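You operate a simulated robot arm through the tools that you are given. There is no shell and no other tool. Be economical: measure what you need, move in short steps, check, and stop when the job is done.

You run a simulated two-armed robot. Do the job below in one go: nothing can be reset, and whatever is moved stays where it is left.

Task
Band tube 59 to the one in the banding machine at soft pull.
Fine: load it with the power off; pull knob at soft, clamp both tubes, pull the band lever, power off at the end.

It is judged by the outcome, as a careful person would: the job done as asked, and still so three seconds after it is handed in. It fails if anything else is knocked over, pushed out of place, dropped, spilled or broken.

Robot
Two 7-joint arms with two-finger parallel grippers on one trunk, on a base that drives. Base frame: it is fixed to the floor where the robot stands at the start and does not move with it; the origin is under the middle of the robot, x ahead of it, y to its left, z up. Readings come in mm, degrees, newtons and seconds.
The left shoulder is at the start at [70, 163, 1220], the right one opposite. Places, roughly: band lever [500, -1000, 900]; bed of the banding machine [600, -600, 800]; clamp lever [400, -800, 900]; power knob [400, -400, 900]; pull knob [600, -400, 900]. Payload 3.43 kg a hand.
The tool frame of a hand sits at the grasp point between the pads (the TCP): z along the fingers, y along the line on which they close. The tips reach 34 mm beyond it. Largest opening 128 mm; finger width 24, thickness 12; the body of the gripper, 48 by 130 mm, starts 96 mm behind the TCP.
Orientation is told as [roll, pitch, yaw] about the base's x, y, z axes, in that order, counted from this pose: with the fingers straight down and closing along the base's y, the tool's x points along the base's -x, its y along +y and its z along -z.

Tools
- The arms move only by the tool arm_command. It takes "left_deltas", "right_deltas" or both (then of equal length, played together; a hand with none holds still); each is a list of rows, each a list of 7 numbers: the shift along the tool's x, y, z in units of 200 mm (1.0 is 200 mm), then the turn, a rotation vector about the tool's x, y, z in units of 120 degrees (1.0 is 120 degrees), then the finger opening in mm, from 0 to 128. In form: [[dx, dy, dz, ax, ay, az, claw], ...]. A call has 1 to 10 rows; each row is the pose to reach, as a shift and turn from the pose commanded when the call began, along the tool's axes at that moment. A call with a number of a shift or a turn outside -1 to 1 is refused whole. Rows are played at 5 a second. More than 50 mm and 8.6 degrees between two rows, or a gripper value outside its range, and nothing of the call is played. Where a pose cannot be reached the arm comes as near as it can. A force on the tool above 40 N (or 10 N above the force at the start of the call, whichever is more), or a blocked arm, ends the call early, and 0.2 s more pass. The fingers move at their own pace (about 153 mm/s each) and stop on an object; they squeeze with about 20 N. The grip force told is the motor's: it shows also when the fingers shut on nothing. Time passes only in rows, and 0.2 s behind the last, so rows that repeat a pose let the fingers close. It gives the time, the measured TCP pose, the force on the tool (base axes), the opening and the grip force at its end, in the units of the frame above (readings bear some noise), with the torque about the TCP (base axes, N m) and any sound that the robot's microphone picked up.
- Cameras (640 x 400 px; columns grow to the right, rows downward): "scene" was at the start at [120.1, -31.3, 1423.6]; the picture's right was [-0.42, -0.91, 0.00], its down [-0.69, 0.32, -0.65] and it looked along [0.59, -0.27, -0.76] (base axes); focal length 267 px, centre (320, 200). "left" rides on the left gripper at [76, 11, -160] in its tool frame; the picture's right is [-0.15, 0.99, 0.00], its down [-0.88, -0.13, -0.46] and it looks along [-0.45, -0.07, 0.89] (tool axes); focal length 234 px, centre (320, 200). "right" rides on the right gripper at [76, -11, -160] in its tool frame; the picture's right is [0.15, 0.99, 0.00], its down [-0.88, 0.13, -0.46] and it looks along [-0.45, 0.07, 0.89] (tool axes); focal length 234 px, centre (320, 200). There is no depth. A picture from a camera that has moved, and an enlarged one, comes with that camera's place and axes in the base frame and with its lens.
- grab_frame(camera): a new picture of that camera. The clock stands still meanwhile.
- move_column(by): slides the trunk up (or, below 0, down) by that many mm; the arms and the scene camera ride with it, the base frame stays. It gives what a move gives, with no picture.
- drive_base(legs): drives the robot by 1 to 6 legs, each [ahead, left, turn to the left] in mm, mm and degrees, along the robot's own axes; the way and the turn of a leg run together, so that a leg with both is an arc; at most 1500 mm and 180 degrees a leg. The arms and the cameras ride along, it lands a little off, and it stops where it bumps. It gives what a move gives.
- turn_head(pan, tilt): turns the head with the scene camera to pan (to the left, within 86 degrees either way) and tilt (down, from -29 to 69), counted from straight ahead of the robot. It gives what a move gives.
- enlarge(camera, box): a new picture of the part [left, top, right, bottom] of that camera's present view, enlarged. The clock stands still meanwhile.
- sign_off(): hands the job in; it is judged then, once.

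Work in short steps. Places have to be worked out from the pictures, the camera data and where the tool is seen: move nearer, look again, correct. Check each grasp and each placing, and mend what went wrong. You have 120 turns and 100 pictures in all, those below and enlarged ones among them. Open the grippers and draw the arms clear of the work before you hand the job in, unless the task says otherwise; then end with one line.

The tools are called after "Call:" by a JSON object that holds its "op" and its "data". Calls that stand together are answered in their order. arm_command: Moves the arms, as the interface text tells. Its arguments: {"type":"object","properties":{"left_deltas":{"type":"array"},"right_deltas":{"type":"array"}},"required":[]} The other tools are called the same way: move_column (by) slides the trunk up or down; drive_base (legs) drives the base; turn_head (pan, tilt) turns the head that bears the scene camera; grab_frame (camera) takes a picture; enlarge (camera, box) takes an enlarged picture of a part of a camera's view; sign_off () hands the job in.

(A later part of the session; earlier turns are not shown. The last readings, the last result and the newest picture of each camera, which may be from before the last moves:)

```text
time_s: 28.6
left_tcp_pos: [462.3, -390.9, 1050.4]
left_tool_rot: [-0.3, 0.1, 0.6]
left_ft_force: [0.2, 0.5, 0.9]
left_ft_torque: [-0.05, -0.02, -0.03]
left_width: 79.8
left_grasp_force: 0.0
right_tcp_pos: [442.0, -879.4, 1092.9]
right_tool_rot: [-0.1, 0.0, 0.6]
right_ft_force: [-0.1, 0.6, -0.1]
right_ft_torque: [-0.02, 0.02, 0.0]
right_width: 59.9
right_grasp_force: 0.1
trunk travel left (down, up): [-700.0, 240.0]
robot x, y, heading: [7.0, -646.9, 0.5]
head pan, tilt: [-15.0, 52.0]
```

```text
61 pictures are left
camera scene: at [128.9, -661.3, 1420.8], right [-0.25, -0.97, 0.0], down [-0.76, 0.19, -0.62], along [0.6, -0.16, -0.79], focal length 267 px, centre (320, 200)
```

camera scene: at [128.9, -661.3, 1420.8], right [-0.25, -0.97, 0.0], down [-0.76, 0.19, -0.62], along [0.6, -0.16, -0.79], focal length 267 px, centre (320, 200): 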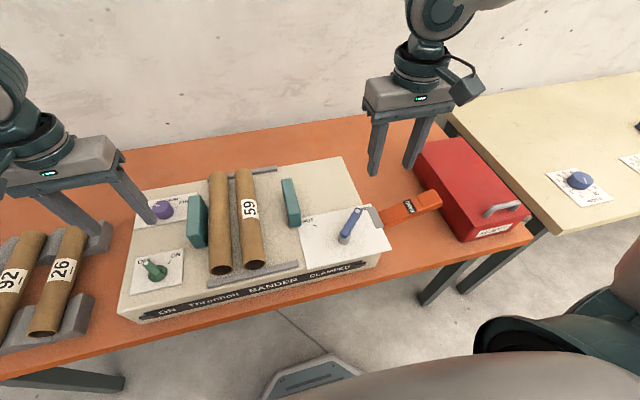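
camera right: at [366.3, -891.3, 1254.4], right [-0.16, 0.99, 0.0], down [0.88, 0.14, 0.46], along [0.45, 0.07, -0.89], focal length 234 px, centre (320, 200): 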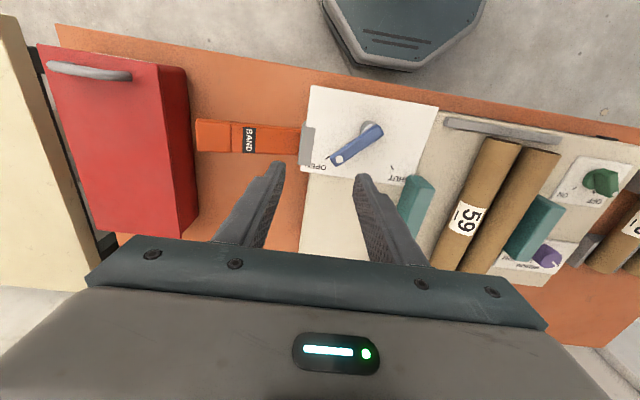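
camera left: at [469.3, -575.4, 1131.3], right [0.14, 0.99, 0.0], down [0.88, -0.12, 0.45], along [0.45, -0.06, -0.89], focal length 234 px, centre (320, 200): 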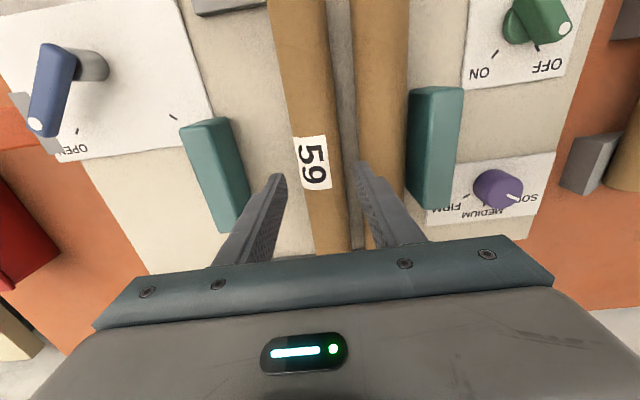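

Now zoomed views of the clamp and band levers, for triangulation.

Call:
{"op": "enlarge", "data": {"camera": "right", "box": [180, 70, 420, 220]}}

Call:
{"op": "enlarge", "data": {"camera": "scene", "box": [290, 160, 450, 270]}}

```text
2.67 times, centred on (300, 145) of right
camera zoom: at [366.3, -891.3, 1254.4], right [-0.16, 0.99, 0.0], down [0.88, 0.14, 0.46], along [0.45, 0.07, -0.89], focal length 624 px, centre (373, 347)
```

zoom: 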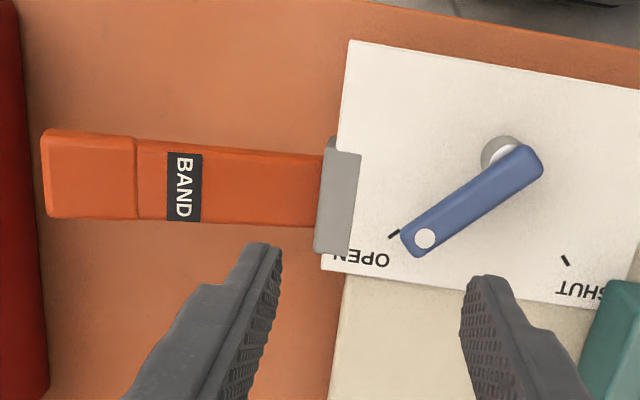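

```text
3.64 times, centred on (370, 215) of scene
camera zoom: at [128.9, -661.3, 1420.8], right [-0.25, -0.97, 0.0], down [-0.76, 0.19, -0.62], along [0.6, -0.16, -0.79], focal length 970 px, centre (138, 146)
```

zoom: 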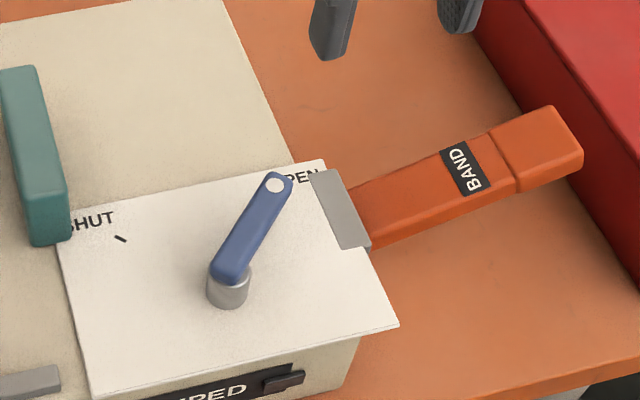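

The clamp handle is level at z≈900: pivot near (415, -798) and dot near (470, -847), pointing about -42°. I bring the right hand above it, turned to -42° so the fingers straddle it.

Call:
{"op": "arm_command", "data": {"right_deltas": [[-0.01, 0.04, 0.1, 0, 0, 0.06, 50], [-0.03, 0.08, 0.2, 0, 0, 0.12, 50], [-0.04, 0.12, 0.32, 0, 0, 0.18, 50], [-0.06, 0.16, 0.44, 0, 0, 0.24, 50], [-0.07, 0.19, 0.55, 0, 0, 0.3, 50], [-0.08, 0.21, 0.66, 0, 0, 0.355, 50], [-0.08, 0.21, 0.66, 0, 0, 0.355, 50]]}}

Call:
{"op": "grab_frame", "data": {"camera": "right"}}

Call:
{"op": "enlarge", "data": {"camera": "scene", "box": [290, 130, 450, 270]}}

```text
time_s: 30.2
left_tcp_pos: [464.6, -394.3, 1049.9]
left_tool_rot: [0.0, 0.0, 0.6]
left_ft_force: [-0.5, -0.2, 1.2]
left_ft_torque: [-0.01, -0.03, -0.02]
left_width: 80.0
left_grasp_force: 0.0
right_tcp_pos: [456.5, -839.9, 962.9]
right_tool_rot: [-0.1, -0.1, -42.1]
right_ft_force: [0.0, 0.5, -0.7]
right_ft_torque: [-0.01, 0.0, -0.06]
right_width: 49.8
right_grasp_force: 0.0
trunk travel left (down, up): [-700.0, 240.0]
robot x, y, heading: [9.1, -648.7, 0.7]
head pan, tilt: [-15.0, 52.0]
```

```text
58 pictures are left
camera right: at [393.5, -798.7, 1123.3], right [0.55, 0.83, 0.0], down [0.74, -0.49, 0.46], along [0.38, -0.25, -0.89], focal length 234 px, centre (320, 200)
```

right: 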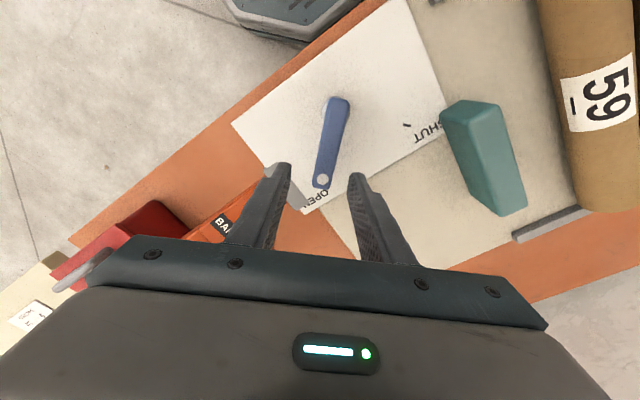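

```text
2.86 times, centred on (370, 200) of scene
camera zoom: at [128.4, -665.2, 1420.8], right [-0.25, -0.97, 0.0], down [-0.76, 0.2, -0.62], along [0.6, -0.15, -0.79], focal length 762 px, centre (177, 200)
```

zoom: 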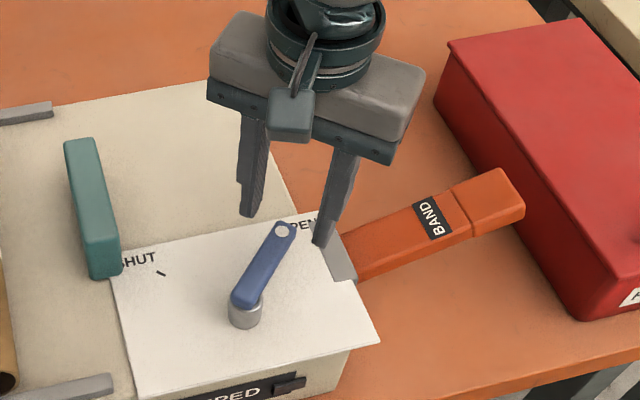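

Dot and pivot are confirmed. I correct 4 mm across, descend to z≈898 and close on the handle.

Call:
{"op": "arm_command", "data": {"right_deltas": [[0, 0.02, 0.12, 0, 0, 0, 50], [0, 0.02, 0.24, 0, 0, 0, 50], [0, 0.02, 0.325, 0, 0, 0, 50], [0, 0.02, 0.325, 0, 0, 0, 5], [0, 0.02, 0.325, 0, 0, 0, 5], [0, 0.02, 0.325, 0, 0, 0, 5]]}}

Call:
{"op": "enlarge", "data": {"camera": "scene", "box": [290, 130, 450, 270]}}

```text
time_s: 31.6
left_tcp_pos: [465.6, -392.4, 1050.5]
left_tool_rot: [0.0, 0.0, 0.7]
left_ft_force: [0.7, 0.1, -1.3]
left_ft_torque: [0.01, -0.01, 0.02]
left_width: 79.9
left_grasp_force: 0.0
right_tcp_pos: [460.9, -835.6, 897.5]
right_tool_rot: [0.2, 0.0, -41.9]
right_ft_force: [11.2, 14.4, -0.3]
right_ft_torque: [-0.12, 0.08, -0.97]
right_width: 20.4
right_grasp_force: 44.5
trunk travel left (down, up): [-700.0, 240.0]
robot x, y, heading: [8.0, -647.9, 0.5]
head pan, tilt: [-15.0, 52.0]
```

```text
2.86 times, centred on (370, 200) of scene
camera zoom: at [131.0, -663.2, 1420.6], right [-0.25, -0.97, 0.0], down [-0.76, 0.19, -0.61], along [0.6, -0.15, -0.79], focal length 762 px, centre (177, 200)
```

zoom: 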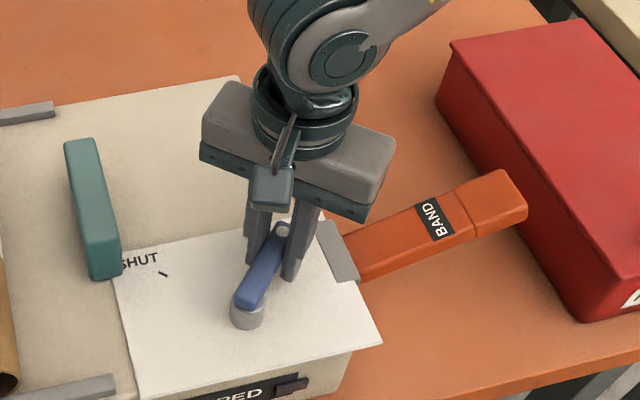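

The handle is gripped at 20 mm. I swing it counterclockwise about its pivot (radius ≈59 mm), 48° first.

Call:
{"op": "arm_command", "data": {"right_deltas": [[0.0029, 0.0411, 0, 0, 0, -0.0667, 5], [0.0114, 0.0813, 0, 0, 0, -0.1333, 5], [0.0255, 0.12, 0, 0, 0, -0.2, 5], [0.0448, 0.1563, 0, 0, 0, -0.2667, 5], [0.069, 0.1896, 0, 0, 0, -0.3333, 5], [0.0976, 0.2192, 0, 0, 0, -0.4, 5]]}}

Call:
{"op": "grab_frame", "data": {"camera": "scene"}}

```text
time_s: 32.1
left_tcp_pos: [464.8, -393.5, 1048.5]
left_tool_rot: [0.0, 0.2, 0.8]
left_ft_force: [0.6, 0.3, -0.5]
left_ft_torque: [-0.05, -0.02, -0.03]
left_width: 80.2
left_grasp_force: 0.0
right_tcp_pos: [466.4, -830.5, 899.0]
right_tool_rot: [0.2, 0.5, -32.0]
right_ft_force: [11.7, 17.3, -24.4]
right_ft_torque: [-0.09, 0.1, -1.2]
right_width: 21.3
right_grasp_force: 45.1
right hand out of reach, approached as far as the arm can: row 1, 2
trunk travel left (down, up): [-700.0, 240.0]
robot x, y, heading: [7.4, -652.9, 0.6]
head pan, tilt: [-15.0, 52.0]
stopped in row 2 (right hand): the force on the tool passed its limit (the readings are from after the stop); the commanded pose is now the measured one
```

```text
55 pictures are left
camera scene: at [132.6, -663.7, 1420.1], right [-0.25, -0.97, 0.0], down [-0.77, 0.19, -0.61], along [0.59, -0.15, -0.79], focal length 267 px, centre (320, 200)
```

scene: 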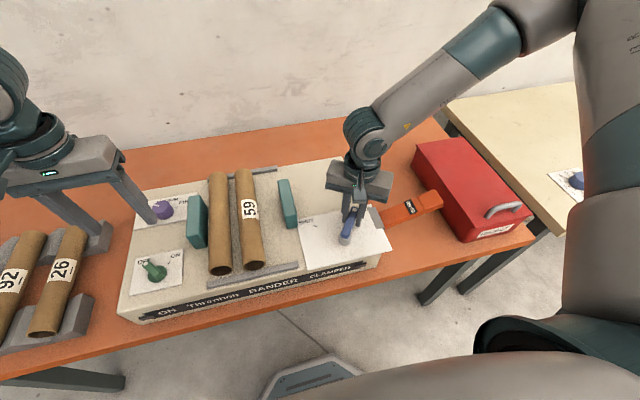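

The swing stopped early, with the arm reporting its reach limit. I let go, lift, and test the turning range in free air.

Call:
{"op": "arm_command", "data": {"right_deltas": [[0, 0, 0, 0, 0, 0, 50], [0, 0, 0, 0, 0, 0, 50], [0, 0, -0.2, 0, 0, 0, 50], [0, 0, -0.35, 0, 0, 0, 50], [0, 0, -0.35, 0, 0, -0.07, 50], [0, 0, -0.35, 0, 0, -0.14, 50], [0, 0, -0.35, 0, 0, -0.21, 50], [0, 0, -0.35, 0, 0, -0.28, 50]]}}

Call:
{"op": "enlarge", "data": {"camera": "scene", "box": [270, 130, 430, 270]}}

```text
time_s: 33.9
left_tcp_pos: [463.4, -394.1, 1050.5]
left_tool_rot: [0.0, -0.1, 0.7]
left_ft_force: [0.3, -0.6, -0.4]
left_ft_torque: [0.02, 0.0, 0.0]
left_width: 80.2
left_grasp_force: 0.0
right_tcp_pos: [463.7, -834.4, 970.2]
right_tool_rot: [0.2, 0.2, 1.8]
right_ft_force: [-0.9, 0.1, 0.3]
right_ft_torque: [0.03, 0.0, -0.01]
right_width: 50.0
right_grasp_force: 0.0
trunk travel left (down, up): [-700.0, 240.0]
robot x, y, heading: [9.2, -648.4, 0.6]
head pan, tilt: [-15.0, 52.0]
```

```text
2.86 times, centred on (350, 200) of scene
camera zoom: at [129.3, -665.3, 1420.7], right [-0.25, -0.97, 0.0], down [-0.76, 0.2, -0.62], along [0.6, -0.15, -0.79], focal length 762 px, centre (234, 200)
```

zoom: 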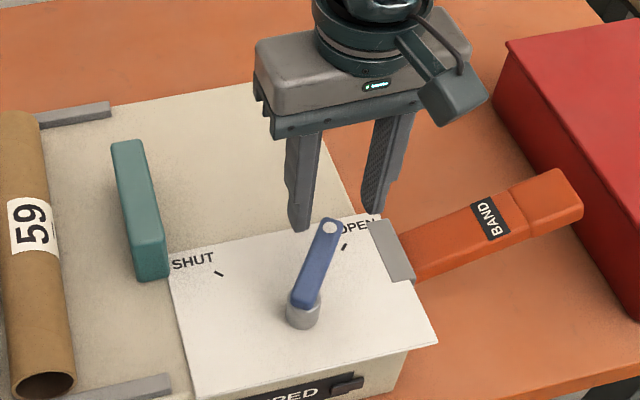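

The lever did move about 10° before the force limit tripped, because the hard grip loaded it sideways. I realign at -33° and straddle it loosely this time, so one finger just pushes it round.

Call:
{"op": "arm_command", "data": {"right_deltas": [[0, 0.035, 0, 0, 0, 0.06, 44], [0, 0.035, 0, 0, 0, 0.12, 44], [0, 0.035, 0, 0, 0, 0.18, 44], [0, 0.035, 0, 0, 0, 0.24, 44], [0, 0.035, 0, 0, 0, 0.29, 44], [0, 0.035, 0.18, 0, 0, 0.29, 44], [0, 0.035, 0.36, 0, 0, 0.29, 44], [0, 0.035, 0.36, 0, 0, 0.29, 32], [0, 0.035, 0.36, 0, 0, 0.29, 32]]}}

```text
time_s: 35.9
left_tcp_pos: [464.4, -394.7, 1050.5]
left_tool_rot: [0.1, -0.1, 0.7]
left_ft_force: [0.3, 0.0, -0.4]
left_ft_torque: [0.0, 0.03, -0.03]
left_width: 79.9
left_grasp_force: 0.1
right_tcp_pos: [460.4, -832.8, 901.9]
right_tool_rot: [0.2, 0.3, -33.2]
right_ft_force: [-0.6, -0.7, 0.1]
right_ft_torque: [0.01, 0.0, -0.03]
right_width: 32.1
right_grasp_force: 0.2
right hand out of reach, approached as far as the arm can: row 7, 8, 9
trunk travel left (down, up): [-700.0, 240.0]
robot x, y, heading: [5.9, -648.8, 1.0]
head pan, tilt: [-15.0, 52.0]
```

Straddling loosely, no load. I sweep the lever about 40° with the trailing finger pushing.

Call:
{"op": "arm_command", "data": {"right_deltas": [[0.001, 0.0585, 0, 0, 0, 0, 32], [0.008, 0.0985, 0, 0, 0, -0.0667, 32], [0.02, 0.1375, 0, 0, 0, -0.1333, 32], [0.038, 0.174, 0, 0, 0, -0.2, 32], [0.0605, 0.2075, 0, 0, 0, -0.2667, 32], [0.0875, 0.238, 0, 0, 0, -0.3333, 32]]}}

Call:
{"op": "enlarge", "data": {"camera": "scene", "box": [200, 120, 430, 290]}}

```text
time_s: 37.3
left_tcp_pos: [463.7, -394.5, 1050.0]
left_tool_rot: [0.0, 0.0, 0.7]
left_ft_force: [0.1, -0.6, 0.2]
left_ft_torque: [0.0, 0.05, -0.01]
left_width: 80.1
left_grasp_force: 0.1
right_tcp_pos: [470.3, -814.8, 926.4]
right_tool_rot: [0.7, 0.1, 7.0]
right_ft_force: [1.2, 7.6, -7.5]
right_ft_torque: [-0.81, -0.27, -0.79]
right_width: 32.5
right_grasp_force: 22.9
right hand out of reach, approached as far as the arm can: row 1, 2, 3, 4, 5, 6
trunk travel left (down, up): [-700.0, 240.0]
robot x, y, heading: [6.2, -650.1, 0.7]
head pan, tilt: [-15.0, 52.0]
```

```text
2.35 times, centred on (315, 205) of scene
camera zoom: at [129.7, -665.1, 1420.6], right [-0.25, -0.97, 0.0], down [-0.76, 0.19, -0.62], along [0.6, -0.15, -0.79], focal length 628 px, centre (332, 188)
```

zoom: 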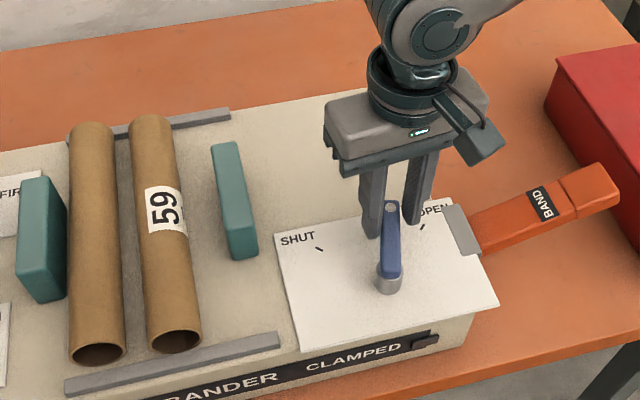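

The lever is moving, but the right arm is too cramped this close in. I lift off and drive back and to the left, to give the arm more room.

Call:
{"op": "arm_command", "data": {"right_deltas": [[0, 0, -0.1, 0, 0, 0, 44], [0, 0, -0.3, 0, 0, 0, 44], [0, 0, -0.5, 0, 0, 0, 44]]}}

Call:
{"op": "drive_base", "data": {"legs": [[-110, 140, 0]]}}

Call:
{"op": "grab_frame", "data": {"camera": "scene"}}

Call:
{"op": "grab_frame", "data": {"camera": "right"}}

```text
time_s: 38.1
left_tcp_pos: [463.2, -394.2, 1050.8]
left_tool_rot: [0.0, -0.1, 0.6]
left_ft_force: [-0.2, 0.3, 0.2]
left_ft_torque: [-0.01, 0.0, 0.02]
left_width: 80.3
left_grasp_force: 0.1
right_tcp_pos: [468.9, -814.7, 1026.9]
right_tool_rot: [0.3, 0.2, 6.8]
right_ft_force: [0.1, 0.1, -0.5]
right_ft_torque: [0.03, -0.04, 0.0]
right_width: 43.8
right_grasp_force: 0.0
trunk travel left (down, up): [-700.0, 240.0]
robot x, y, heading: [3.8, -647.2, 0.5]
head pan, tilt: [-15.0, 52.0]
```

```text
time_s: 39.6
left_tcp_pos: [352.8, -257.8, 1051.2]
left_tool_rot: [-0.1, 0.0, 0.9]
left_ft_force: [0.7, -0.2, 0.4]
left_ft_torque: [-0.01, 0.03, 0.03]
left_width: 80.0
left_grasp_force: 0.1
right_tcp_pos: [359.0, -678.3, 1024.6]
right_tool_rot: [0.3, 0.2, 7.0]
right_ft_force: [-0.6, 0.5, 0.3]
right_ft_torque: [-0.01, 0.01, 0.0]
right_width: 43.9
right_grasp_force: 0.1
trunk travel left (down, up): [-700.0, 240.0]
robot x, y, heading: [-102.5, -509.9, 1.1]
head pan, tilt: [-15.0, 52.0]
```

```text
52 pictures are left
camera scene: at [19.3, -529.5, 1420.6], right [-0.24, -0.97, 0.0], down [-0.76, 0.19, -0.62], along [0.6, -0.15, -0.79], focal length 267 px, centre (320, 200)
```

scene: 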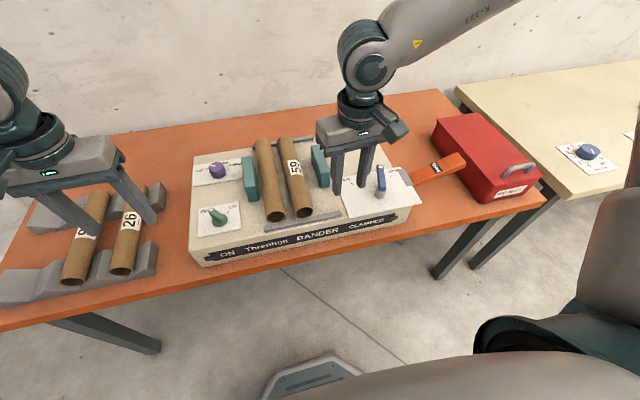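

```text
51 pictures are left
camera right: at [286.6, -699.8, 1186.1], right [-0.27, 0.96, 0.01], down [0.86, 0.23, 0.45], along [0.44, 0.13, -0.89], focal length 234 px, centre (320, 200)
```

right: 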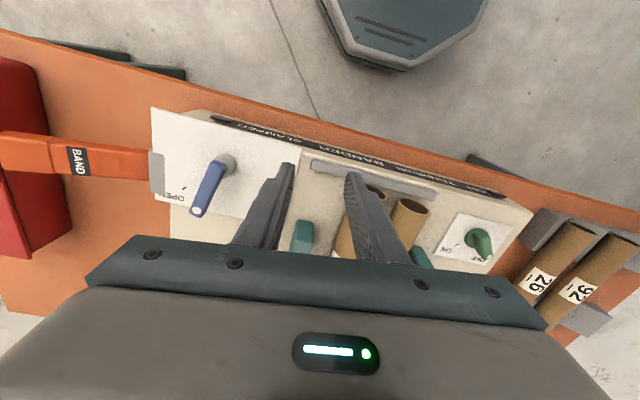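

The robot has more room now, and the lever stands at about -19°. I move the hand above it, matching that angle.

Call:
{"op": "arm_command", "data": {"right_deltas": [[-0.095, -0.15, 0, 0, 0, 0.043, 50], [-0.19, -0.3, 0, 0, 0, 0.086, 50], [-0.286, -0.45, 0.1, 0, 0, 0.13, 50], [-0.38, -0.6, 0.2, 0, 0, 0.173, 50], [-0.476, -0.7485, 0.3, 0, 0, 0.2167, 50], [-0.476, -0.7485, 0.3, 0, 0, 0.2167, 50]]}}

Call:
{"op": "grab_frame", "data": {"camera": "right"}}

```text
time_s: 41.0
left_tcp_pos: [352.1, -255.9, 1050.7]
left_tool_rot: [0.0, 0.0, 0.8]
left_ft_force: [0.3, 0.1, 0.7]
left_ft_torque: [-0.01, -0.01, -0.01]
left_width: 80.0
left_grasp_force: 0.1
right_tcp_pos: [471.8, -813.1, 962.5]
right_tool_rot: [0.0, 0.3, -19.0]
right_ft_force: [0.6, 0.1, 0.4]
right_ft_torque: [0.0, -0.02, 0.0]
right_width: 50.0
right_grasp_force: 0.1
trunk travel left (down, up): [-700.0, 240.0]
robot x, y, heading: [-104.7, -511.9, 0.7]
head pan, tilt: [-15.0, 52.0]
```

```text
50 pictures are left
camera right: at [397.5, -799.8, 1123.3], right [0.18, 0.98, 0.0], down [0.88, -0.17, 0.45], along [0.44, -0.08, -0.89], focal length 234 px, centre (320, 200)
```

right: 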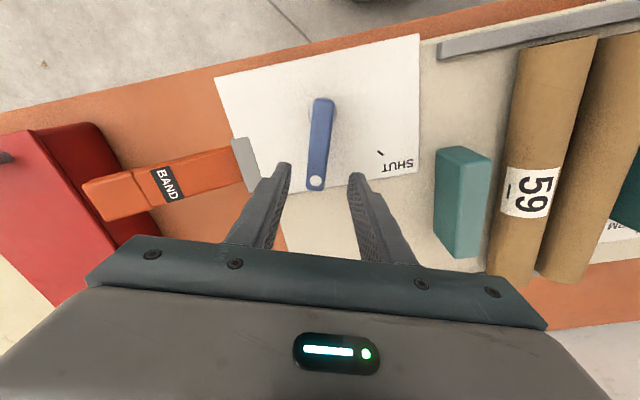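

Well centred over the lever (dot at (486, -820)). I descend, then narrow the fingers to 34 mm.

Call:
{"op": "arm_command", "data": {"right_deltas": [[0, 0, 0.15, 0, 0, 0, 50], [0, 0, 0.31, 0, 0, 0, 50], [0, 0, 0.31, 0, 0, 0, 34], [0, 0, 0.31, 0, 0, 0, 34]]}}

```text
time_s: 42.0
left_tcp_pos: [353.9, -255.8, 1049.1]
left_tool_rot: [-0.1, 0.0, 0.9]
left_ft_force: [-0.1, 0.6, 0.5]
left_ft_torque: [0.01, 0.0, -0.01]
left_width: 80.0
left_grasp_force: 0.1
right_tcp_pos: [471.9, -813.6, 901.3]
right_tool_rot: [0.2, 0.3, -19.0]
right_ft_force: [0.5, 0.3, 0.5]
right_ft_torque: [-0.05, 0.01, -0.02]
right_width: 33.9
right_grasp_force: 0.1
trunk travel left (down, up): [-700.0, 240.0]
robot x, y, heading: [-103.5, -509.9, 0.7]
head pan, tilt: [-15.0, 52.0]
```

Fully reached. I sweep the lever through the remaining ~64° to SHUT.

Call:
{"op": "arm_command", "data": {"right_deltas": [[0.0075, 0.0555, 0, 0, 0, -0.0667, 34], [0.021, 0.095, 0, 0, 0, -0.1333, 34], [0.0395, 0.132, 0, 0, 0, -0.2, 34], [0.063, 0.166, 0, 0, 0, -0.2667, 34], [0.091, 0.1965, 0, 0, 0, -0.3333, 34], [0.1225, 0.2225, 0, 0, 0, -0.4, 34], [0.158, 0.244, 0, 0, 0, -0.4667, 34], [0.196, 0.2605, 0, 0, 0, -0.5333, 34]]}}

Call:
{"op": "enlarge", "data": {"camera": "scene", "box": [180, 110, 420, 270]}}

```text
time_s: 43.8
left_tcp_pos: [353.7, -260.2, 1051.3]
left_tool_rot: [0.1, 0.1, 0.8]
left_ft_force: [0.5, -0.5, 0.2]
left_ft_torque: [0.01, -0.01, -0.02]
left_width: 80.2
left_grasp_force: 0.1
right_tcp_pos: [453.9, -756.7, 903.0]
right_tool_rot: [0.3, -0.1, 45.1]
right_ft_force: [7.6, -17.3, 4.5]
right_ft_torque: [-0.38, -0.15, 0.05]
right_width: 44.0
right_grasp_force: 8.5
trunk travel left (down, up): [-700.0, 240.0]
robot x, y, heading: [-103.0, -510.4, 0.5]
head pan, tilt: [-15.0, 52.0]
```

```text
2.50 times, centred on (300, 190) of scene
camera zoom: at [19.9, -532.2, 1420.7], right [-0.25, -0.97, 0.0], down [-0.76, 0.19, -0.61], along [0.6, -0.15, -0.79], focal length 667 px, centre (370, 225)
```

zoom: 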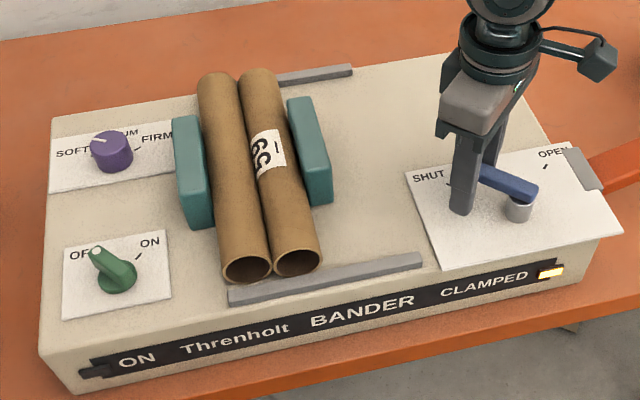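

The CLAMPED lamp is lit and both tubes are squeezed together between the jaws. I ease back, open and lift clear.

Call:
{"op": "arm_command", "data": {"right_deltas": [[0, -0.02, 0, 0, 0, 0, 52], [0, -0.03, 0, 0, 0, 0, 56], [0, -0.03, -0.15, 0, 0, 0, 56], [0, -0.03, -0.35, 0, 0, 0, 56], [0, -0.03, -0.6, 0, 0, 0, 56]]}}

Call:
{"op": "enlarge", "data": {"camera": "scene", "box": [180, 110, 420, 270]}}

```text
time_s: 45.0
left_tcp_pos: [351.3, -256.0, 1050.8]
left_tool_rot: [0.0, -0.1, 0.8]
left_ft_force: [-0.3, -0.6, -0.7]
left_ft_torque: [0.0, -0.04, 0.02]
left_width: 80.0
left_grasp_force: 0.0
right_tcp_pos: [454.7, -755.1, 1024.6]
right_tool_rot: [0.2, -0.1, 45.0]
right_ft_force: [0.0, -0.2, 0.5]
right_ft_torque: [0.0, -0.04, 0.01]
right_width: 56.0
right_grasp_force: 0.1
trunk travel left (down, up): [-700.0, 240.0]
robot x, y, heading: [-104.0, -512.1, 1.2]
head pan, tilt: [-15.0, 52.0]
```

```text
2.50 times, centred on (300, 190) of scene
camera zoom: at [17.3, -528.7, 1420.8], right [-0.24, -0.97, 0.0], down [-0.76, 0.19, -0.62], along [0.6, -0.15, -0.79], focal length 667 px, centre (370, 225)
```

zoom: 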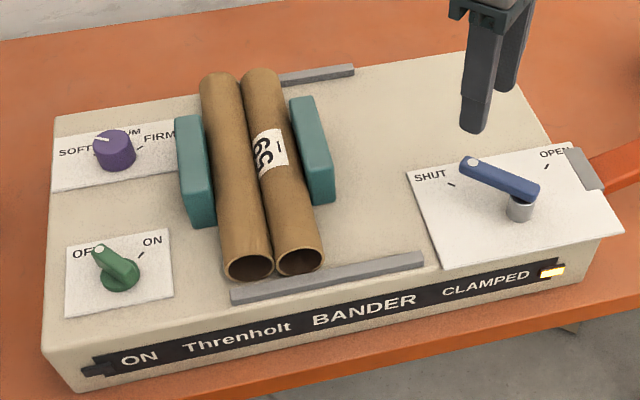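

CLAMPED holds. Now the left hand goes over the power knob to look at it.

Call:
{"op": "arm_command", "data": {"left_deltas": [[-0.09, -0.12, 0, 0, 0, 0, 80], [-0.18, -0.24, 0.1, 0, 0, 0, 80], [-0.27, -0.36, 0.2, 0, 0, 0, 70], [-0.36, -0.48, 0.3, 0, 0, 0, 60], [-0.445, -0.6, 0.38, 0, 0, 0, 60], [-0.445, -0.6, 0.38, 0, 0, 0, 60]]}}

Call:
{"op": "grab_frame", "data": {"camera": "left"}}

```text
time_s: 46.4
left_tcp_pos: [443.2, -376.0, 974.2]
left_tool_rot: [-0.1, 0.0, 1.0]
left_ft_force: [-0.6, 0.0, -1.1]
left_ft_torque: [0.01, -0.04, -0.01]
left_width: 60.0
left_grasp_force: 0.1
right_tcp_pos: [457.1, -754.7, 1023.4]
right_tool_rot: [0.2, 0.0, 44.9]
right_ft_force: [-0.2, 0.0, -0.7]
right_ft_torque: [-0.01, -0.01, 0.01]
right_width: 56.0
right_grasp_force: 0.1
trunk travel left (down, up): [-700.0, 240.0]
robot x, y, heading: [-102.2, -512.9, 0.8]
head pan, tilt: [-15.0, 52.0]
```

```text
47 pictures are left
camera left: at [367.9, -366.7, 1134.1], right [0.13, 0.99, 0.0], down [0.88, -0.12, 0.46], along [0.45, -0.06, -0.89], focal length 234 px, centre (320, 200)
```

left: 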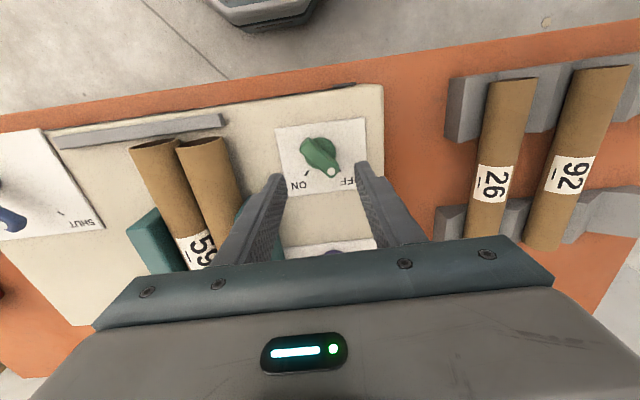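

Call:
{"op": "enlarge", "data": {"camera": "left", "box": [260, 105, 380, 205]}}

Call:
{"op": "enlarge", "data": {"camera": "scene", "box": [180, 130, 280, 240]}}

```text
4.00 times, centred on (320, 155) of left
camera zoom: at [367.9, -366.7, 1134.1], right [0.13, 0.99, 0.0], down [0.88, -0.12, 0.46], along [0.45, -0.06, -0.89], focal length 937 px, centre (320, 380)
```

zoom: 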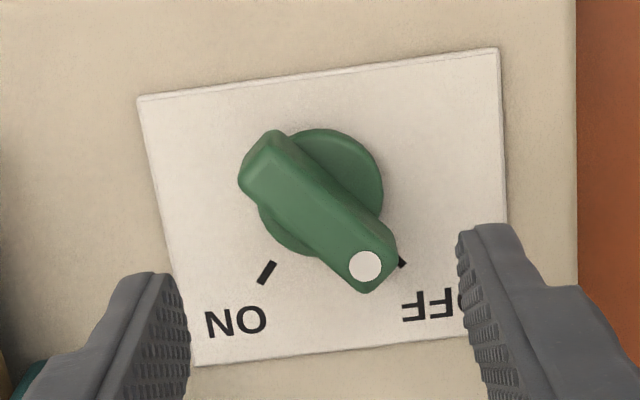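

```text
3.64 times, centred on (230, 185) of scene
camera zoom: at [18.4, -528.1, 1420.8], right [-0.24, -0.97, 0.0], down [-0.76, 0.19, -0.62], along [0.6, -0.15, -0.79], focal length 970 px, centre (647, 254)
```

zoom: 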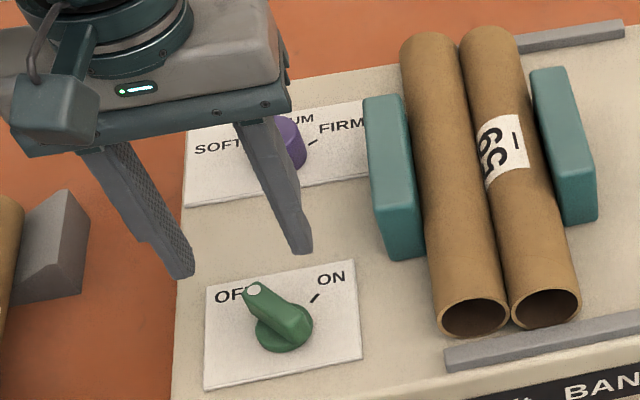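

The power knob's bar is centred at (443, -378), top z≈890, pointing 38° at OFF; the ON tick is at -37°. I turn the hand to 38°, lower onto the bar and close.

Call:
{"op": "arm_command", "data": {"left_deltas": [[0, -0.008, 0, 0, 0, -0.062, 50], [0, -0.008, 0, 0, 0, -0.124, 50], [0, -0.008, 0, 0, 0, -0.186, 50], [0, -0.008, 0.0, 0, 0, -0.248, 50], [0, -0.008, 0.05, 0, 0, -0.308, 50], [0, -0.008, 0.2, 0, 0, -0.308, 50], [0, -0.008, 0.35, 0, 0, -0.308, 50], [0, -0.008, 0.35, 0, 0, -0.308, 10], [0, -0.008, 0.35, 0, 0, -0.308, 10]]}}

Call:
{"op": "enlarge", "data": {"camera": "scene", "box": [180, 150, 280, 240]}}

```text
time_s: 48.4
left_tcp_pos: [445.2, -375.7, 902.6]
left_tool_rot: [0.0, 0.1, 37.9]
left_ft_force: [1.8, -1.1, 1.2]
left_ft_torque: [-0.21, 0.06, 0.05]
left_width: 16.0
left_grasp_force: 44.5
right_tcp_pos: [457.7, -755.9, 1023.4]
right_tool_rot: [0.4, 0.0, 45.0]
right_ft_force: [-0.2, -0.3, 0.8]
right_ft_torque: [0.0, 0.03, 0.01]
right_width: 56.1
right_grasp_force: 0.0
trunk travel left (down, up): [-700.0, 240.0]
robot x, y, heading: [-103.4, -514.4, 1.0]
head pan, tilt: [-15.0, 52.0]
```

```text
4.44 times, centred on (230, 195) of scene
camera zoom: at [19.2, -528.9, 1420.7], right [-0.24, -0.97, 0.0], down [-0.76, 0.19, -0.62], along [0.6, -0.15, -0.79], focal length 1185 px, centre (720, 222)
```

zoom: 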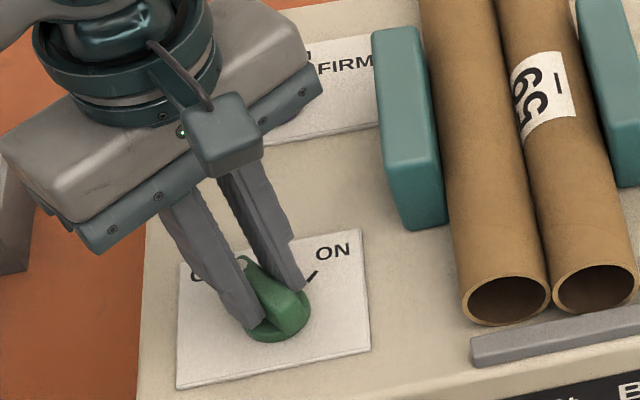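

The bar is gripped at 16 mm with little side load. I turn it 76° clockwise to ON.

Call:
{"op": "arm_command", "data": {"left_deltas": [[0, 0, 0, 0, 0, 0.0633, 10], [0, 0, 0, 0, 0, 0.1267, 10], [0, 0, 0, 0, 0, 0.19, 10], [0, 0, 0, 0, 0, 0.2533, 10], [0, 0, 0, 0, 0, 0.3167, 10], [0, 0, 0, 0, 0, 0.38, 10], [0, 0, 0, 0, 0, 0.4433, 10], [0, 0, 0, 0, 0, 0.5067, 10], [0, 0, 0, 0, 0, 0.57, 10], [0, 0, 0, 0, 0, 0.6333, 10]]}}

Call:
{"op": "enlarge", "data": {"camera": "scene", "box": [180, 130, 420, 270]}}

```text
time_s: 50.6
left_tcp_pos: [445.3, -376.3, 903.5]
left_tool_rot: [0.1, -0.1, -38.3]
left_ft_force: [18.7, 5.9, 3.0]
left_ft_torque: [0.14, -0.67, 0.0]
left_width: 15.9
left_grasp_force: 45.0
right_tcp_pos: [458.8, -754.4, 1021.8]
right_tool_rot: [0.4, 0.1, 45.0]
right_ft_force: [-0.5, 1.0, 0.5]
right_ft_torque: [-0.02, 0.04, -0.01]
right_width: 56.2
right_grasp_force: 0.0
trunk travel left (down, up): [-700.0, 240.0]
robot x, y, heading: [-104.7, -511.5, 0.8]
head pan, tilt: [-15.0, 52.0]
```

```text
2.67 times, centred on (300, 200) of scene
camera zoom: at [21.4, -527.9, 1420.5], right [-0.24, -0.97, 0.0], down [-0.77, 0.19, -0.61], along [0.6, -0.15, -0.79], focal length 711 px, centre (373, 200)
```

zoom: 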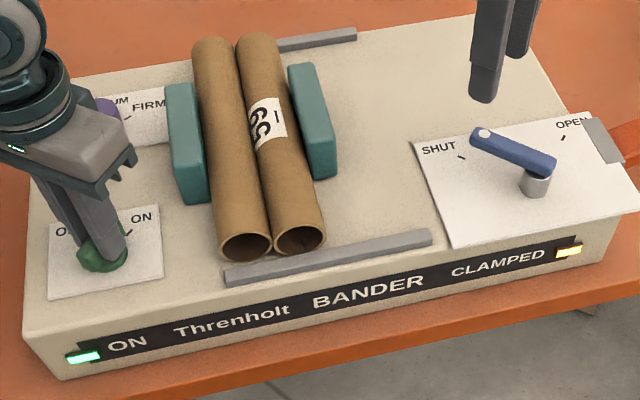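

ON and CLAMPED are both lit. I release the power knob and lift the left hand, while squaring the right hand up for the band lever.

Call:
{"op": "arm_command", "data": {"left_deltas": [[0, 0, 0, 0, 0, 0, 50], [0, 0, 0, 0, 0, 0, 50], [0, 0, -0.2, 0, 0, 0, 50], [0, 0, -0.4, 0, 0, 0, 50], [0, 0, -0.6, 0, 0, 0, 50], [0, 0, -0.6, 0, 0, 0, 50], [0, 0, -0.6, 0, 0, 0, 50]], "right_deltas": [[0, 0, 0, 0, 0, 0.05, 56], [0.1, -0.1, -0.05, 0, 0, 0.11, 40], [0.22, -0.22, -0.1, 0, 0, 0.17, 40], [0.34, -0.34, -0.1, 0, 0, 0.23, 20], [0.46, -0.46, -0.1, 0, 0, 0.29, 0], [0.58, -0.58, -0.1, 0, 0, 0.34, 0], [0.67, -0.67, -0.1, 0, 0, 0.375, 0]]}}

Call:
{"op": "grab_frame", "data": {"camera": "scene"}}

Call:
{"op": "grab_frame", "data": {"camera": "right"}}

```text
time_s: 52.2
left_tcp_pos: [443.6, -378.0, 1024.1]
left_tool_rot: [0.0, -0.1, -38.3]
left_ft_force: [0.1, -0.3, 1.1]
left_ft_torque: [0.02, 0.01, 0.02]
left_width: 50.0
left_grasp_force: 0.1
right_tcp_pos: [456.7, -947.8, 1041.7]
right_tool_rot: [0.2, 0.3, -0.1]
right_ft_force: [0.3, 0.2, 0.2]
right_ft_torque: [-0.01, 0.02, -0.02]
right_width: 0.0
right_grasp_force: 19.8
trunk travel left (down, up): [-700.0, 240.0]
robot x, y, heading: [-103.4, -510.8, 0.7]
head pan, tilt: [-15.0, 52.0]
```

```text
42 pictures are left
camera scene: at [18.8, -529.7, 1420.7], right [-0.24, -0.97, 0.0], down [-0.76, 0.19, -0.62], along [0.6, -0.15, -0.79], focal length 267 px, centre (320, 200)
```

scene: 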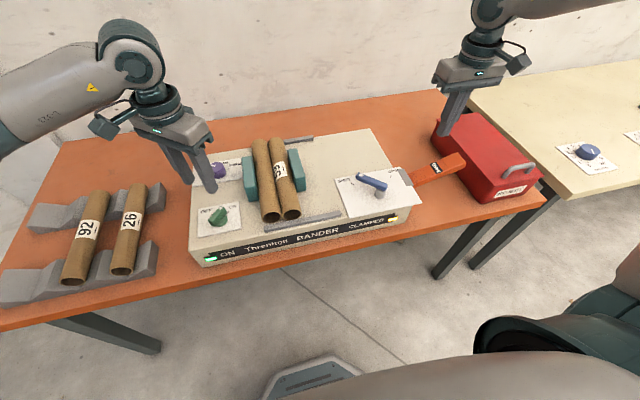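

```text
41 pictures are left
camera right: at [381.6, -959.8, 1202.4], right [-0.15, 0.99, 0.01], down [0.88, 0.13, 0.45], along [0.45, 0.07, -0.89], focal length 234 px, centre (320, 200)
```

right: 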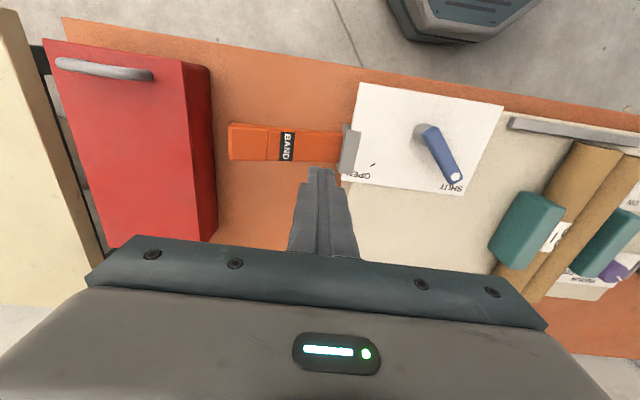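

Call:
{"op": "enlarge", "data": {"camera": "scene", "box": [380, 130, 500, 205]}}

Call:
{"op": "enlarge", "data": {"camera": "right", "box": [210, 90, 380, 200]}}

```text
5.33 times, centred on (440, 168) of scene
camera zoom: at [18.8, -529.7, 1420.7], right [-0.24, -0.97, 0.0], down [-0.76, 0.19, -0.62], along [0.6, -0.15, -0.79], focal length 1422 px, centre (-320, 373)
```

zoom: 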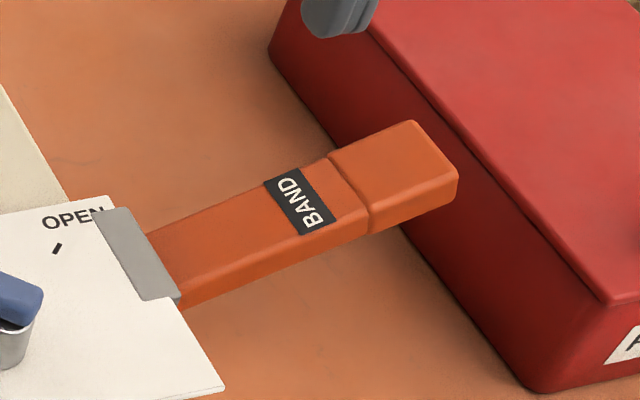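

```text
3.64 times, centred on (295, 145) of right
camera zoom: at [381.6, -959.8, 1202.4], right [-0.15, 0.99, 0.01], down [0.88, 0.13, 0.45], along [0.45, 0.07, -0.89], focal length 852 px, centre (411, 400)
```

zoom: 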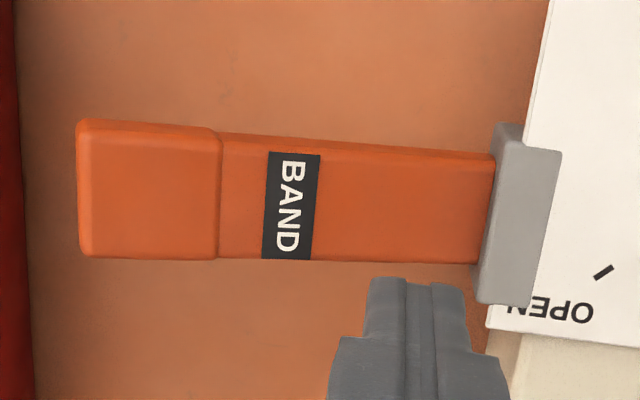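

The lever is hinged at the machine's side and slopes up, with its grip end at about (467, -1037) and top z≈888. I bring the closed right fingers above the grip end to press it down.

Call:
{"op": "arm_command", "data": {"right_deltas": [[-0.02, -0.15, 0.1, 0, 0, 0, 0], [-0.035, -0.3, 0.2, 0, 0, 0, 0], [-0.05, -0.445, 0.35, 0, 0, 0, 0], [-0.05, -0.445, 0.48, 0, 0, 0, 0], [-0.05, -0.445, 0.48, 0, 0, 0, 0]]}}

Call:
{"op": "enlarge", "data": {"camera": "scene", "box": [380, 100, 540, 215]}}

Call:
{"op": "grab_frame", "data": {"camera": "right"}}

```text
time_s: 53.4
left_tcp_pos: [442.4, -377.1, 1023.8]
left_tool_rot: [0.1, 0.1, -38.1]
left_ft_force: [-0.1, -0.1, -0.2]
left_ft_torque: [-0.03, -0.01, -0.01]
left_width: 49.7
left_grasp_force: 0.0
right_tcp_pos: [464.7, -1036.4, 945.3]
right_tool_rot: [0.4, 0.2, 0.0]
right_ft_force: [-0.4, -0.5, 0.4]
right_ft_torque: [-0.01, -0.01, 0.0]
right_width: 0.1
right_grasp_force: 19.9
trunk travel left (down, up): [-700.0, 240.0]
robot x, y, heading: [-102.9, -510.8, 1.0]
head pan, tilt: [-15.0, 52.0]
```

```text
3.48 times, centred on (460, 158) of scene
camera zoom: at [18.3, -528.5, 1420.8], right [-0.24, -0.97, 0.0], down [-0.76, 0.19, -0.62], along [0.6, -0.15, -0.79], focal length 928 px, centre (-167, 348)
```

zoom: 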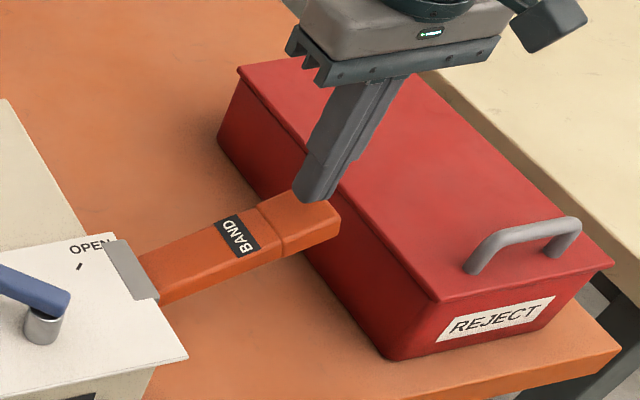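

```text
37 pictures are left
camera right: at [388.3, -1047.9, 1106.4], right [-0.15, 0.99, 0.01], down [0.88, 0.13, 0.45], along [0.45, 0.07, -0.89], focal length 234 px, centre (320, 200)
```

right: 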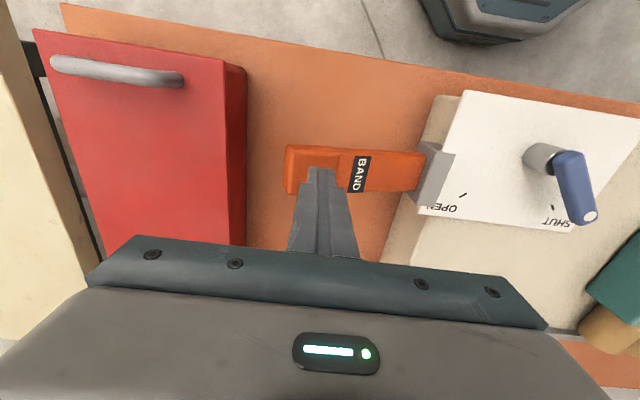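

Positioned over the grip end. I press down gradually.

Call:
{"op": "arm_command", "data": {"right_deltas": [[0, 0, 0.05, 0, 0, 0, 0], [0, 0, 0.1, 0, 0, 0, 0], [0, 0, 0.15, 0, 0, 0, 0], [0, 0, 0.2, 0, 0, 0, 0], [0, 0, 0.25, 0, 0, 0, 0], [0, 0, 0.3, 0, 0, 0, 0]]}}

Call:
{"op": "grab_frame", "data": {"camera": "scene"}}

```text
time_s: 54.8
left_tcp_pos: [441.9, -377.7, 1023.6]
left_tool_rot: [-0.1, 0.1, -38.2]
left_ft_force: [-0.4, 0.5, 1.3]
left_ft_torque: [-0.02, -0.02, 0.0]
left_width: 49.9
left_grasp_force: 0.1
right_tcp_pos: [464.8, -1035.8, 886.0]
right_tool_rot: [0.4, 0.2, 0.0]
right_ft_force: [0.4, -4.2, 4.1]
right_ft_torque: [-0.16, 0.01, -0.01]
right_width: 0.4
right_grasp_force: 19.8
trunk travel left (down, up): [-700.0, 240.0]
robot x, y, heading: [-101.6, -511.7, 0.6]
head pan, tilt: [-15.0, 52.0]
```

```text
36 pictures are left
camera scene: at [18.6, -529.2, 1420.8], right [-0.24, -0.97, 0.0], down [-0.76, 0.19, -0.62], along [0.6, -0.15, -0.79], focal length 267 px, centre (320, 200)
```

scene: 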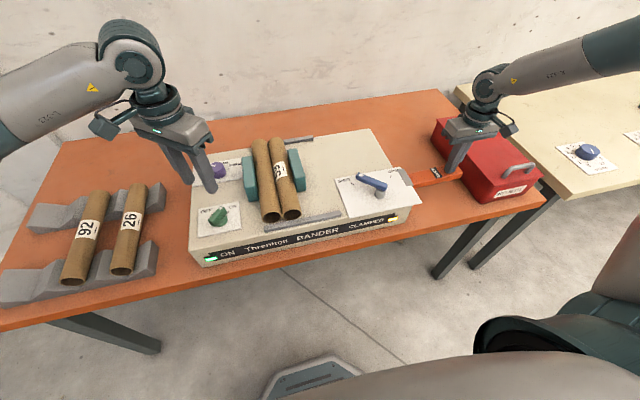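

The lever is going down with little resistance. I keep pressing.

Call:
{"op": "arm_command", "data": {"right_deltas": [[0, 0, 0.05, 0, 0, 0, 0], [0, 0, 0.1, 0, 0, 0, 0], [0, 0, 0.15, 0, 0, 0, 0], [0, 0, 0.2, 0, 0, 0, 0], [0, 0, 0.25, 0, 0, 0, 0]]}}

Call:
{"op": "enlarge", "data": {"camera": "scene", "box": [180, 100, 540, 280]}}

```text
time_s: 56.0
left_tcp_pos: [437.8, -375.3, 1025.7]
left_tool_rot: [0.0, -0.3, -38.1]
left_ft_force: [-0.3, -0.5, 1.0]
left_ft_torque: [0.0, -0.02, -0.02]
left_width: 50.1
left_grasp_force: 0.2
right_tcp_pos: [464.6, -1033.2, 842.5]
right_tool_rot: [0.2, -0.3, 0.0]
right_ft_force: [-9.7, -4.1, 43.6]
right_ft_torque: [0.21, 0.45, 0.1]
right_width: 0.1
right_grasp_force: 19.7
trunk travel left (down, up): [-700.0, 240.0]
robot x, y, heading: [-105.3, -512.5, 0.8]
head pan, tilt: [-15.0, 52.0]
```

```text
1.78 times, centred on (360, 190) of scene
camera zoom: at [13.2, -525.5, 1421.9], right [-0.24, -0.97, 0.0], down [-0.76, 0.19, -0.62], along [0.6, -0.15, -0.79], focal length 474 px, centre (249, 218)
```

zoom: 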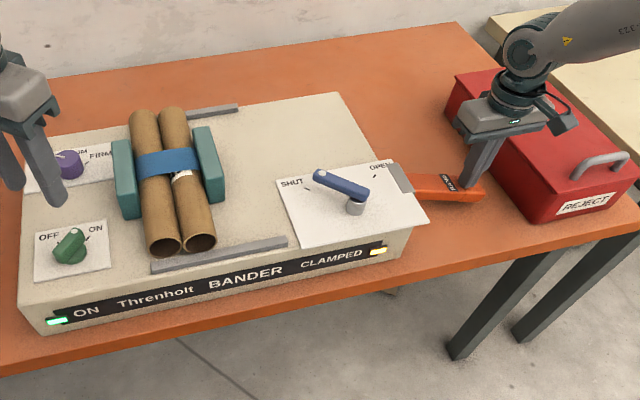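

A blue band now holds the two tubes together, and the lever has reached its stop. I raise the right hand off it.

Call:
{"op": "arm_command", "data": {"right_deltas": [[0, 0, -0.1, 0, 0, 0, 0], [0, 0, -0.3, 0, 0, 0, 0], [0, 0, -0.5, 0, 0, 0, 0], [0, 0, -0.7, 0, 0, 0, 0], [0, 0, -0.9, 0, 0, 0, 0]]}}

Call:
{"op": "grab_frame", "data": {"camera": "left"}}

Call:
{"op": "grab_frame", "data": {"camera": "scene"}}

```text
time_s: 57.2
left_tcp_pos: [441.7, -376.6, 1024.2]
left_tool_rot: [-0.1, 0.0, -38.2]
left_ft_force: [-0.7, -0.1, 0.2]
left_ft_torque: [0.01, 0.02, 0.0]
left_width: 50.1
left_grasp_force: 0.2
right_tcp_pos: [463.8, -1032.9, 1016.9]
right_tool_rot: [0.2, 0.2, -0.1]
right_ft_force: [-0.8, 0.0, -0.6]
right_ft_torque: [-0.05, 0.02, 0.0]
right_width: 0.0
right_grasp_force: 19.8
trunk travel left (down, up): [-700.0, 240.0]
robot x, y, heading: [-102.9, -511.0, 0.8]
head pan, tilt: [-15.0, 52.0]
```

```text
34 pictures are left
camera left: at [389.9, -321.2, 1183.6], right [0.73, 0.69, 0.0], down [0.61, -0.65, 0.46], along [0.31, -0.33, -0.89], focal length 234 px, centre (320, 200)
```

left: 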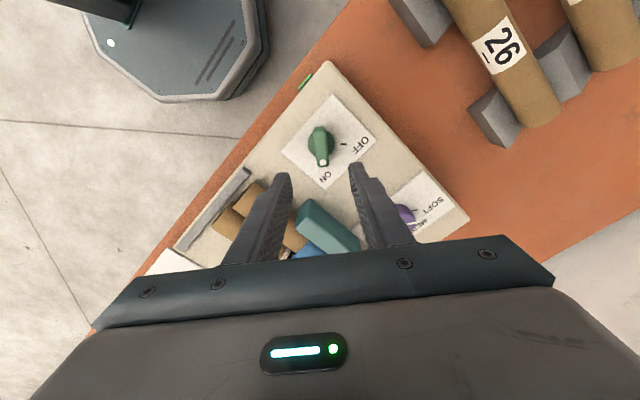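

```text
33 pictures are left
camera scene: at [17.8, -527.9, 1420.8], right [-0.24, -0.97, 0.0], down [-0.76, 0.19, -0.62], along [0.6, -0.15, -0.79], focal length 267 px, centre (320, 200)
```

scene: 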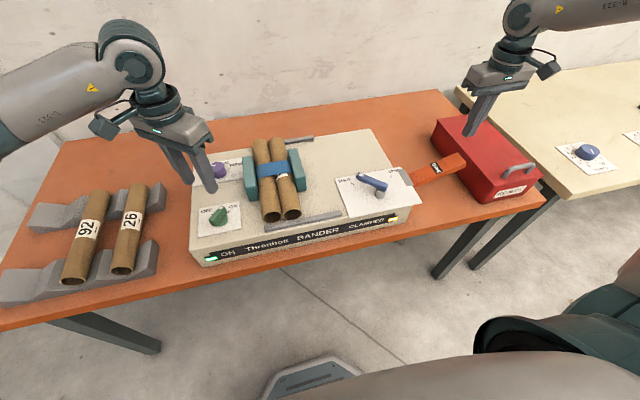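

The band lever has sprung back up. Now the left hand descends onto the power knob again and grips it.

Call:
{"op": "arm_command", "data": {"left_deltas": [[-0.012, 0.009, 0.2, 0, 0, 0, 50], [-0.012, 0.009, 0.4, 0, 0, 0, 50], [-0.012, 0.009, 0.6, 0, 0, 0, 50], [-0.012, 0.009, 0.6, 0, 0, 0, 50], [-0.012, 0.009, 0.6, 0, 0, 0, 10], [-0.012, 0.009, 0.6, 0, 0, 0, 10]]}}

```text
time_s: 58.6
left_tcp_pos: [444.6, -376.4, 904.9]
left_tool_rot: [-0.1, 0.0, -38.2]
left_ft_force: [-4.1, -5.6, -6.8]
left_ft_torque: [-0.92, -1.07, -0.03]
left_width: 16.1
left_grasp_force: 45.6
right_tcp_pos: [466.4, -1034.2, 1015.9]
right_tool_rot: [0.4, 0.2, 0.0]
right_ft_force: [0.4, -0.5, -1.4]
right_ft_torque: [-0.01, -0.01, 0.03]
right_width: 0.1
right_grasp_force: 20.3
trunk travel left (down, up): [-700.0, 240.0]
robot x, y, heading: [-104.2, -510.9, 0.6]
head pan, tilt: [-15.0, 52.0]
```

Gripped at 16 mm. I turn it 76° counterclockwise back to OFF.

Call:
{"op": "arm_command", "data": {"left_deltas": [[0, 0, 0, 0, 0, -0.0633, 10], [0, 0, 0, 0, 0, -0.1267, 10], [0, 0, 0, 0, 0, -0.19, 10], [0, 0, 0, 0, 0, -0.2533, 10], [0, 0, 0, 0, 0, -0.3167, 10], [0, 0, 0, 0, 0, -0.38, 10], [0, 0, 0, 0, 0, -0.4433, 10], [0, 0, 0, 0, 0, -0.5067, 10], [0, 0, 0, 0, 0, -0.57, 10], [0, 0, 0, 0, 0, -0.6333, 10]]}}

Call:
{"op": "enlarge", "data": {"camera": "scene", "box": [180, 130, 420, 270]}}

```text
time_s: 60.8
left_tcp_pos: [444.5, -377.6, 905.5]
left_tool_rot: [0.0, 0.2, 37.9]
left_ft_force: [-26.0, -2.5, -19.6]
left_ft_torque: [-0.31, 0.44, 0.0]
left_width: 15.9
left_grasp_force: 45.1
right_tcp_pos: [463.5, -1033.7, 1017.6]
right_tool_rot: [0.4, 0.2, 0.0]
right_ft_force: [-0.1, -0.8, -0.4]
right_ft_torque: [0.01, -0.01, 0.0]
right_width: 0.0
right_grasp_force: 20.2
trunk travel left (down, up): [-700.0, 240.0]
robot x, y, heading: [-103.5, -512.1, 0.7]
head pan, tilt: [-15.0, 52.0]
```

```text
2.67 times, centred on (300, 200) of scene
camera zoom: at [17.1, -528.7, 1420.6], right [-0.24, -0.97, 0.0], down [-0.76, 0.19, -0.62], along [0.6, -0.15, -0.79], focal length 711 px, centre (373, 200)
```

zoom: 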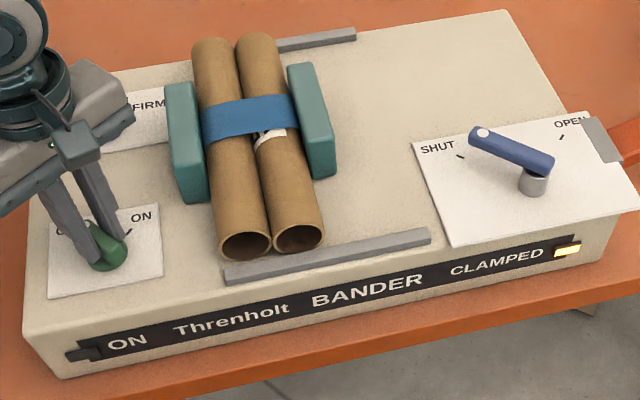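

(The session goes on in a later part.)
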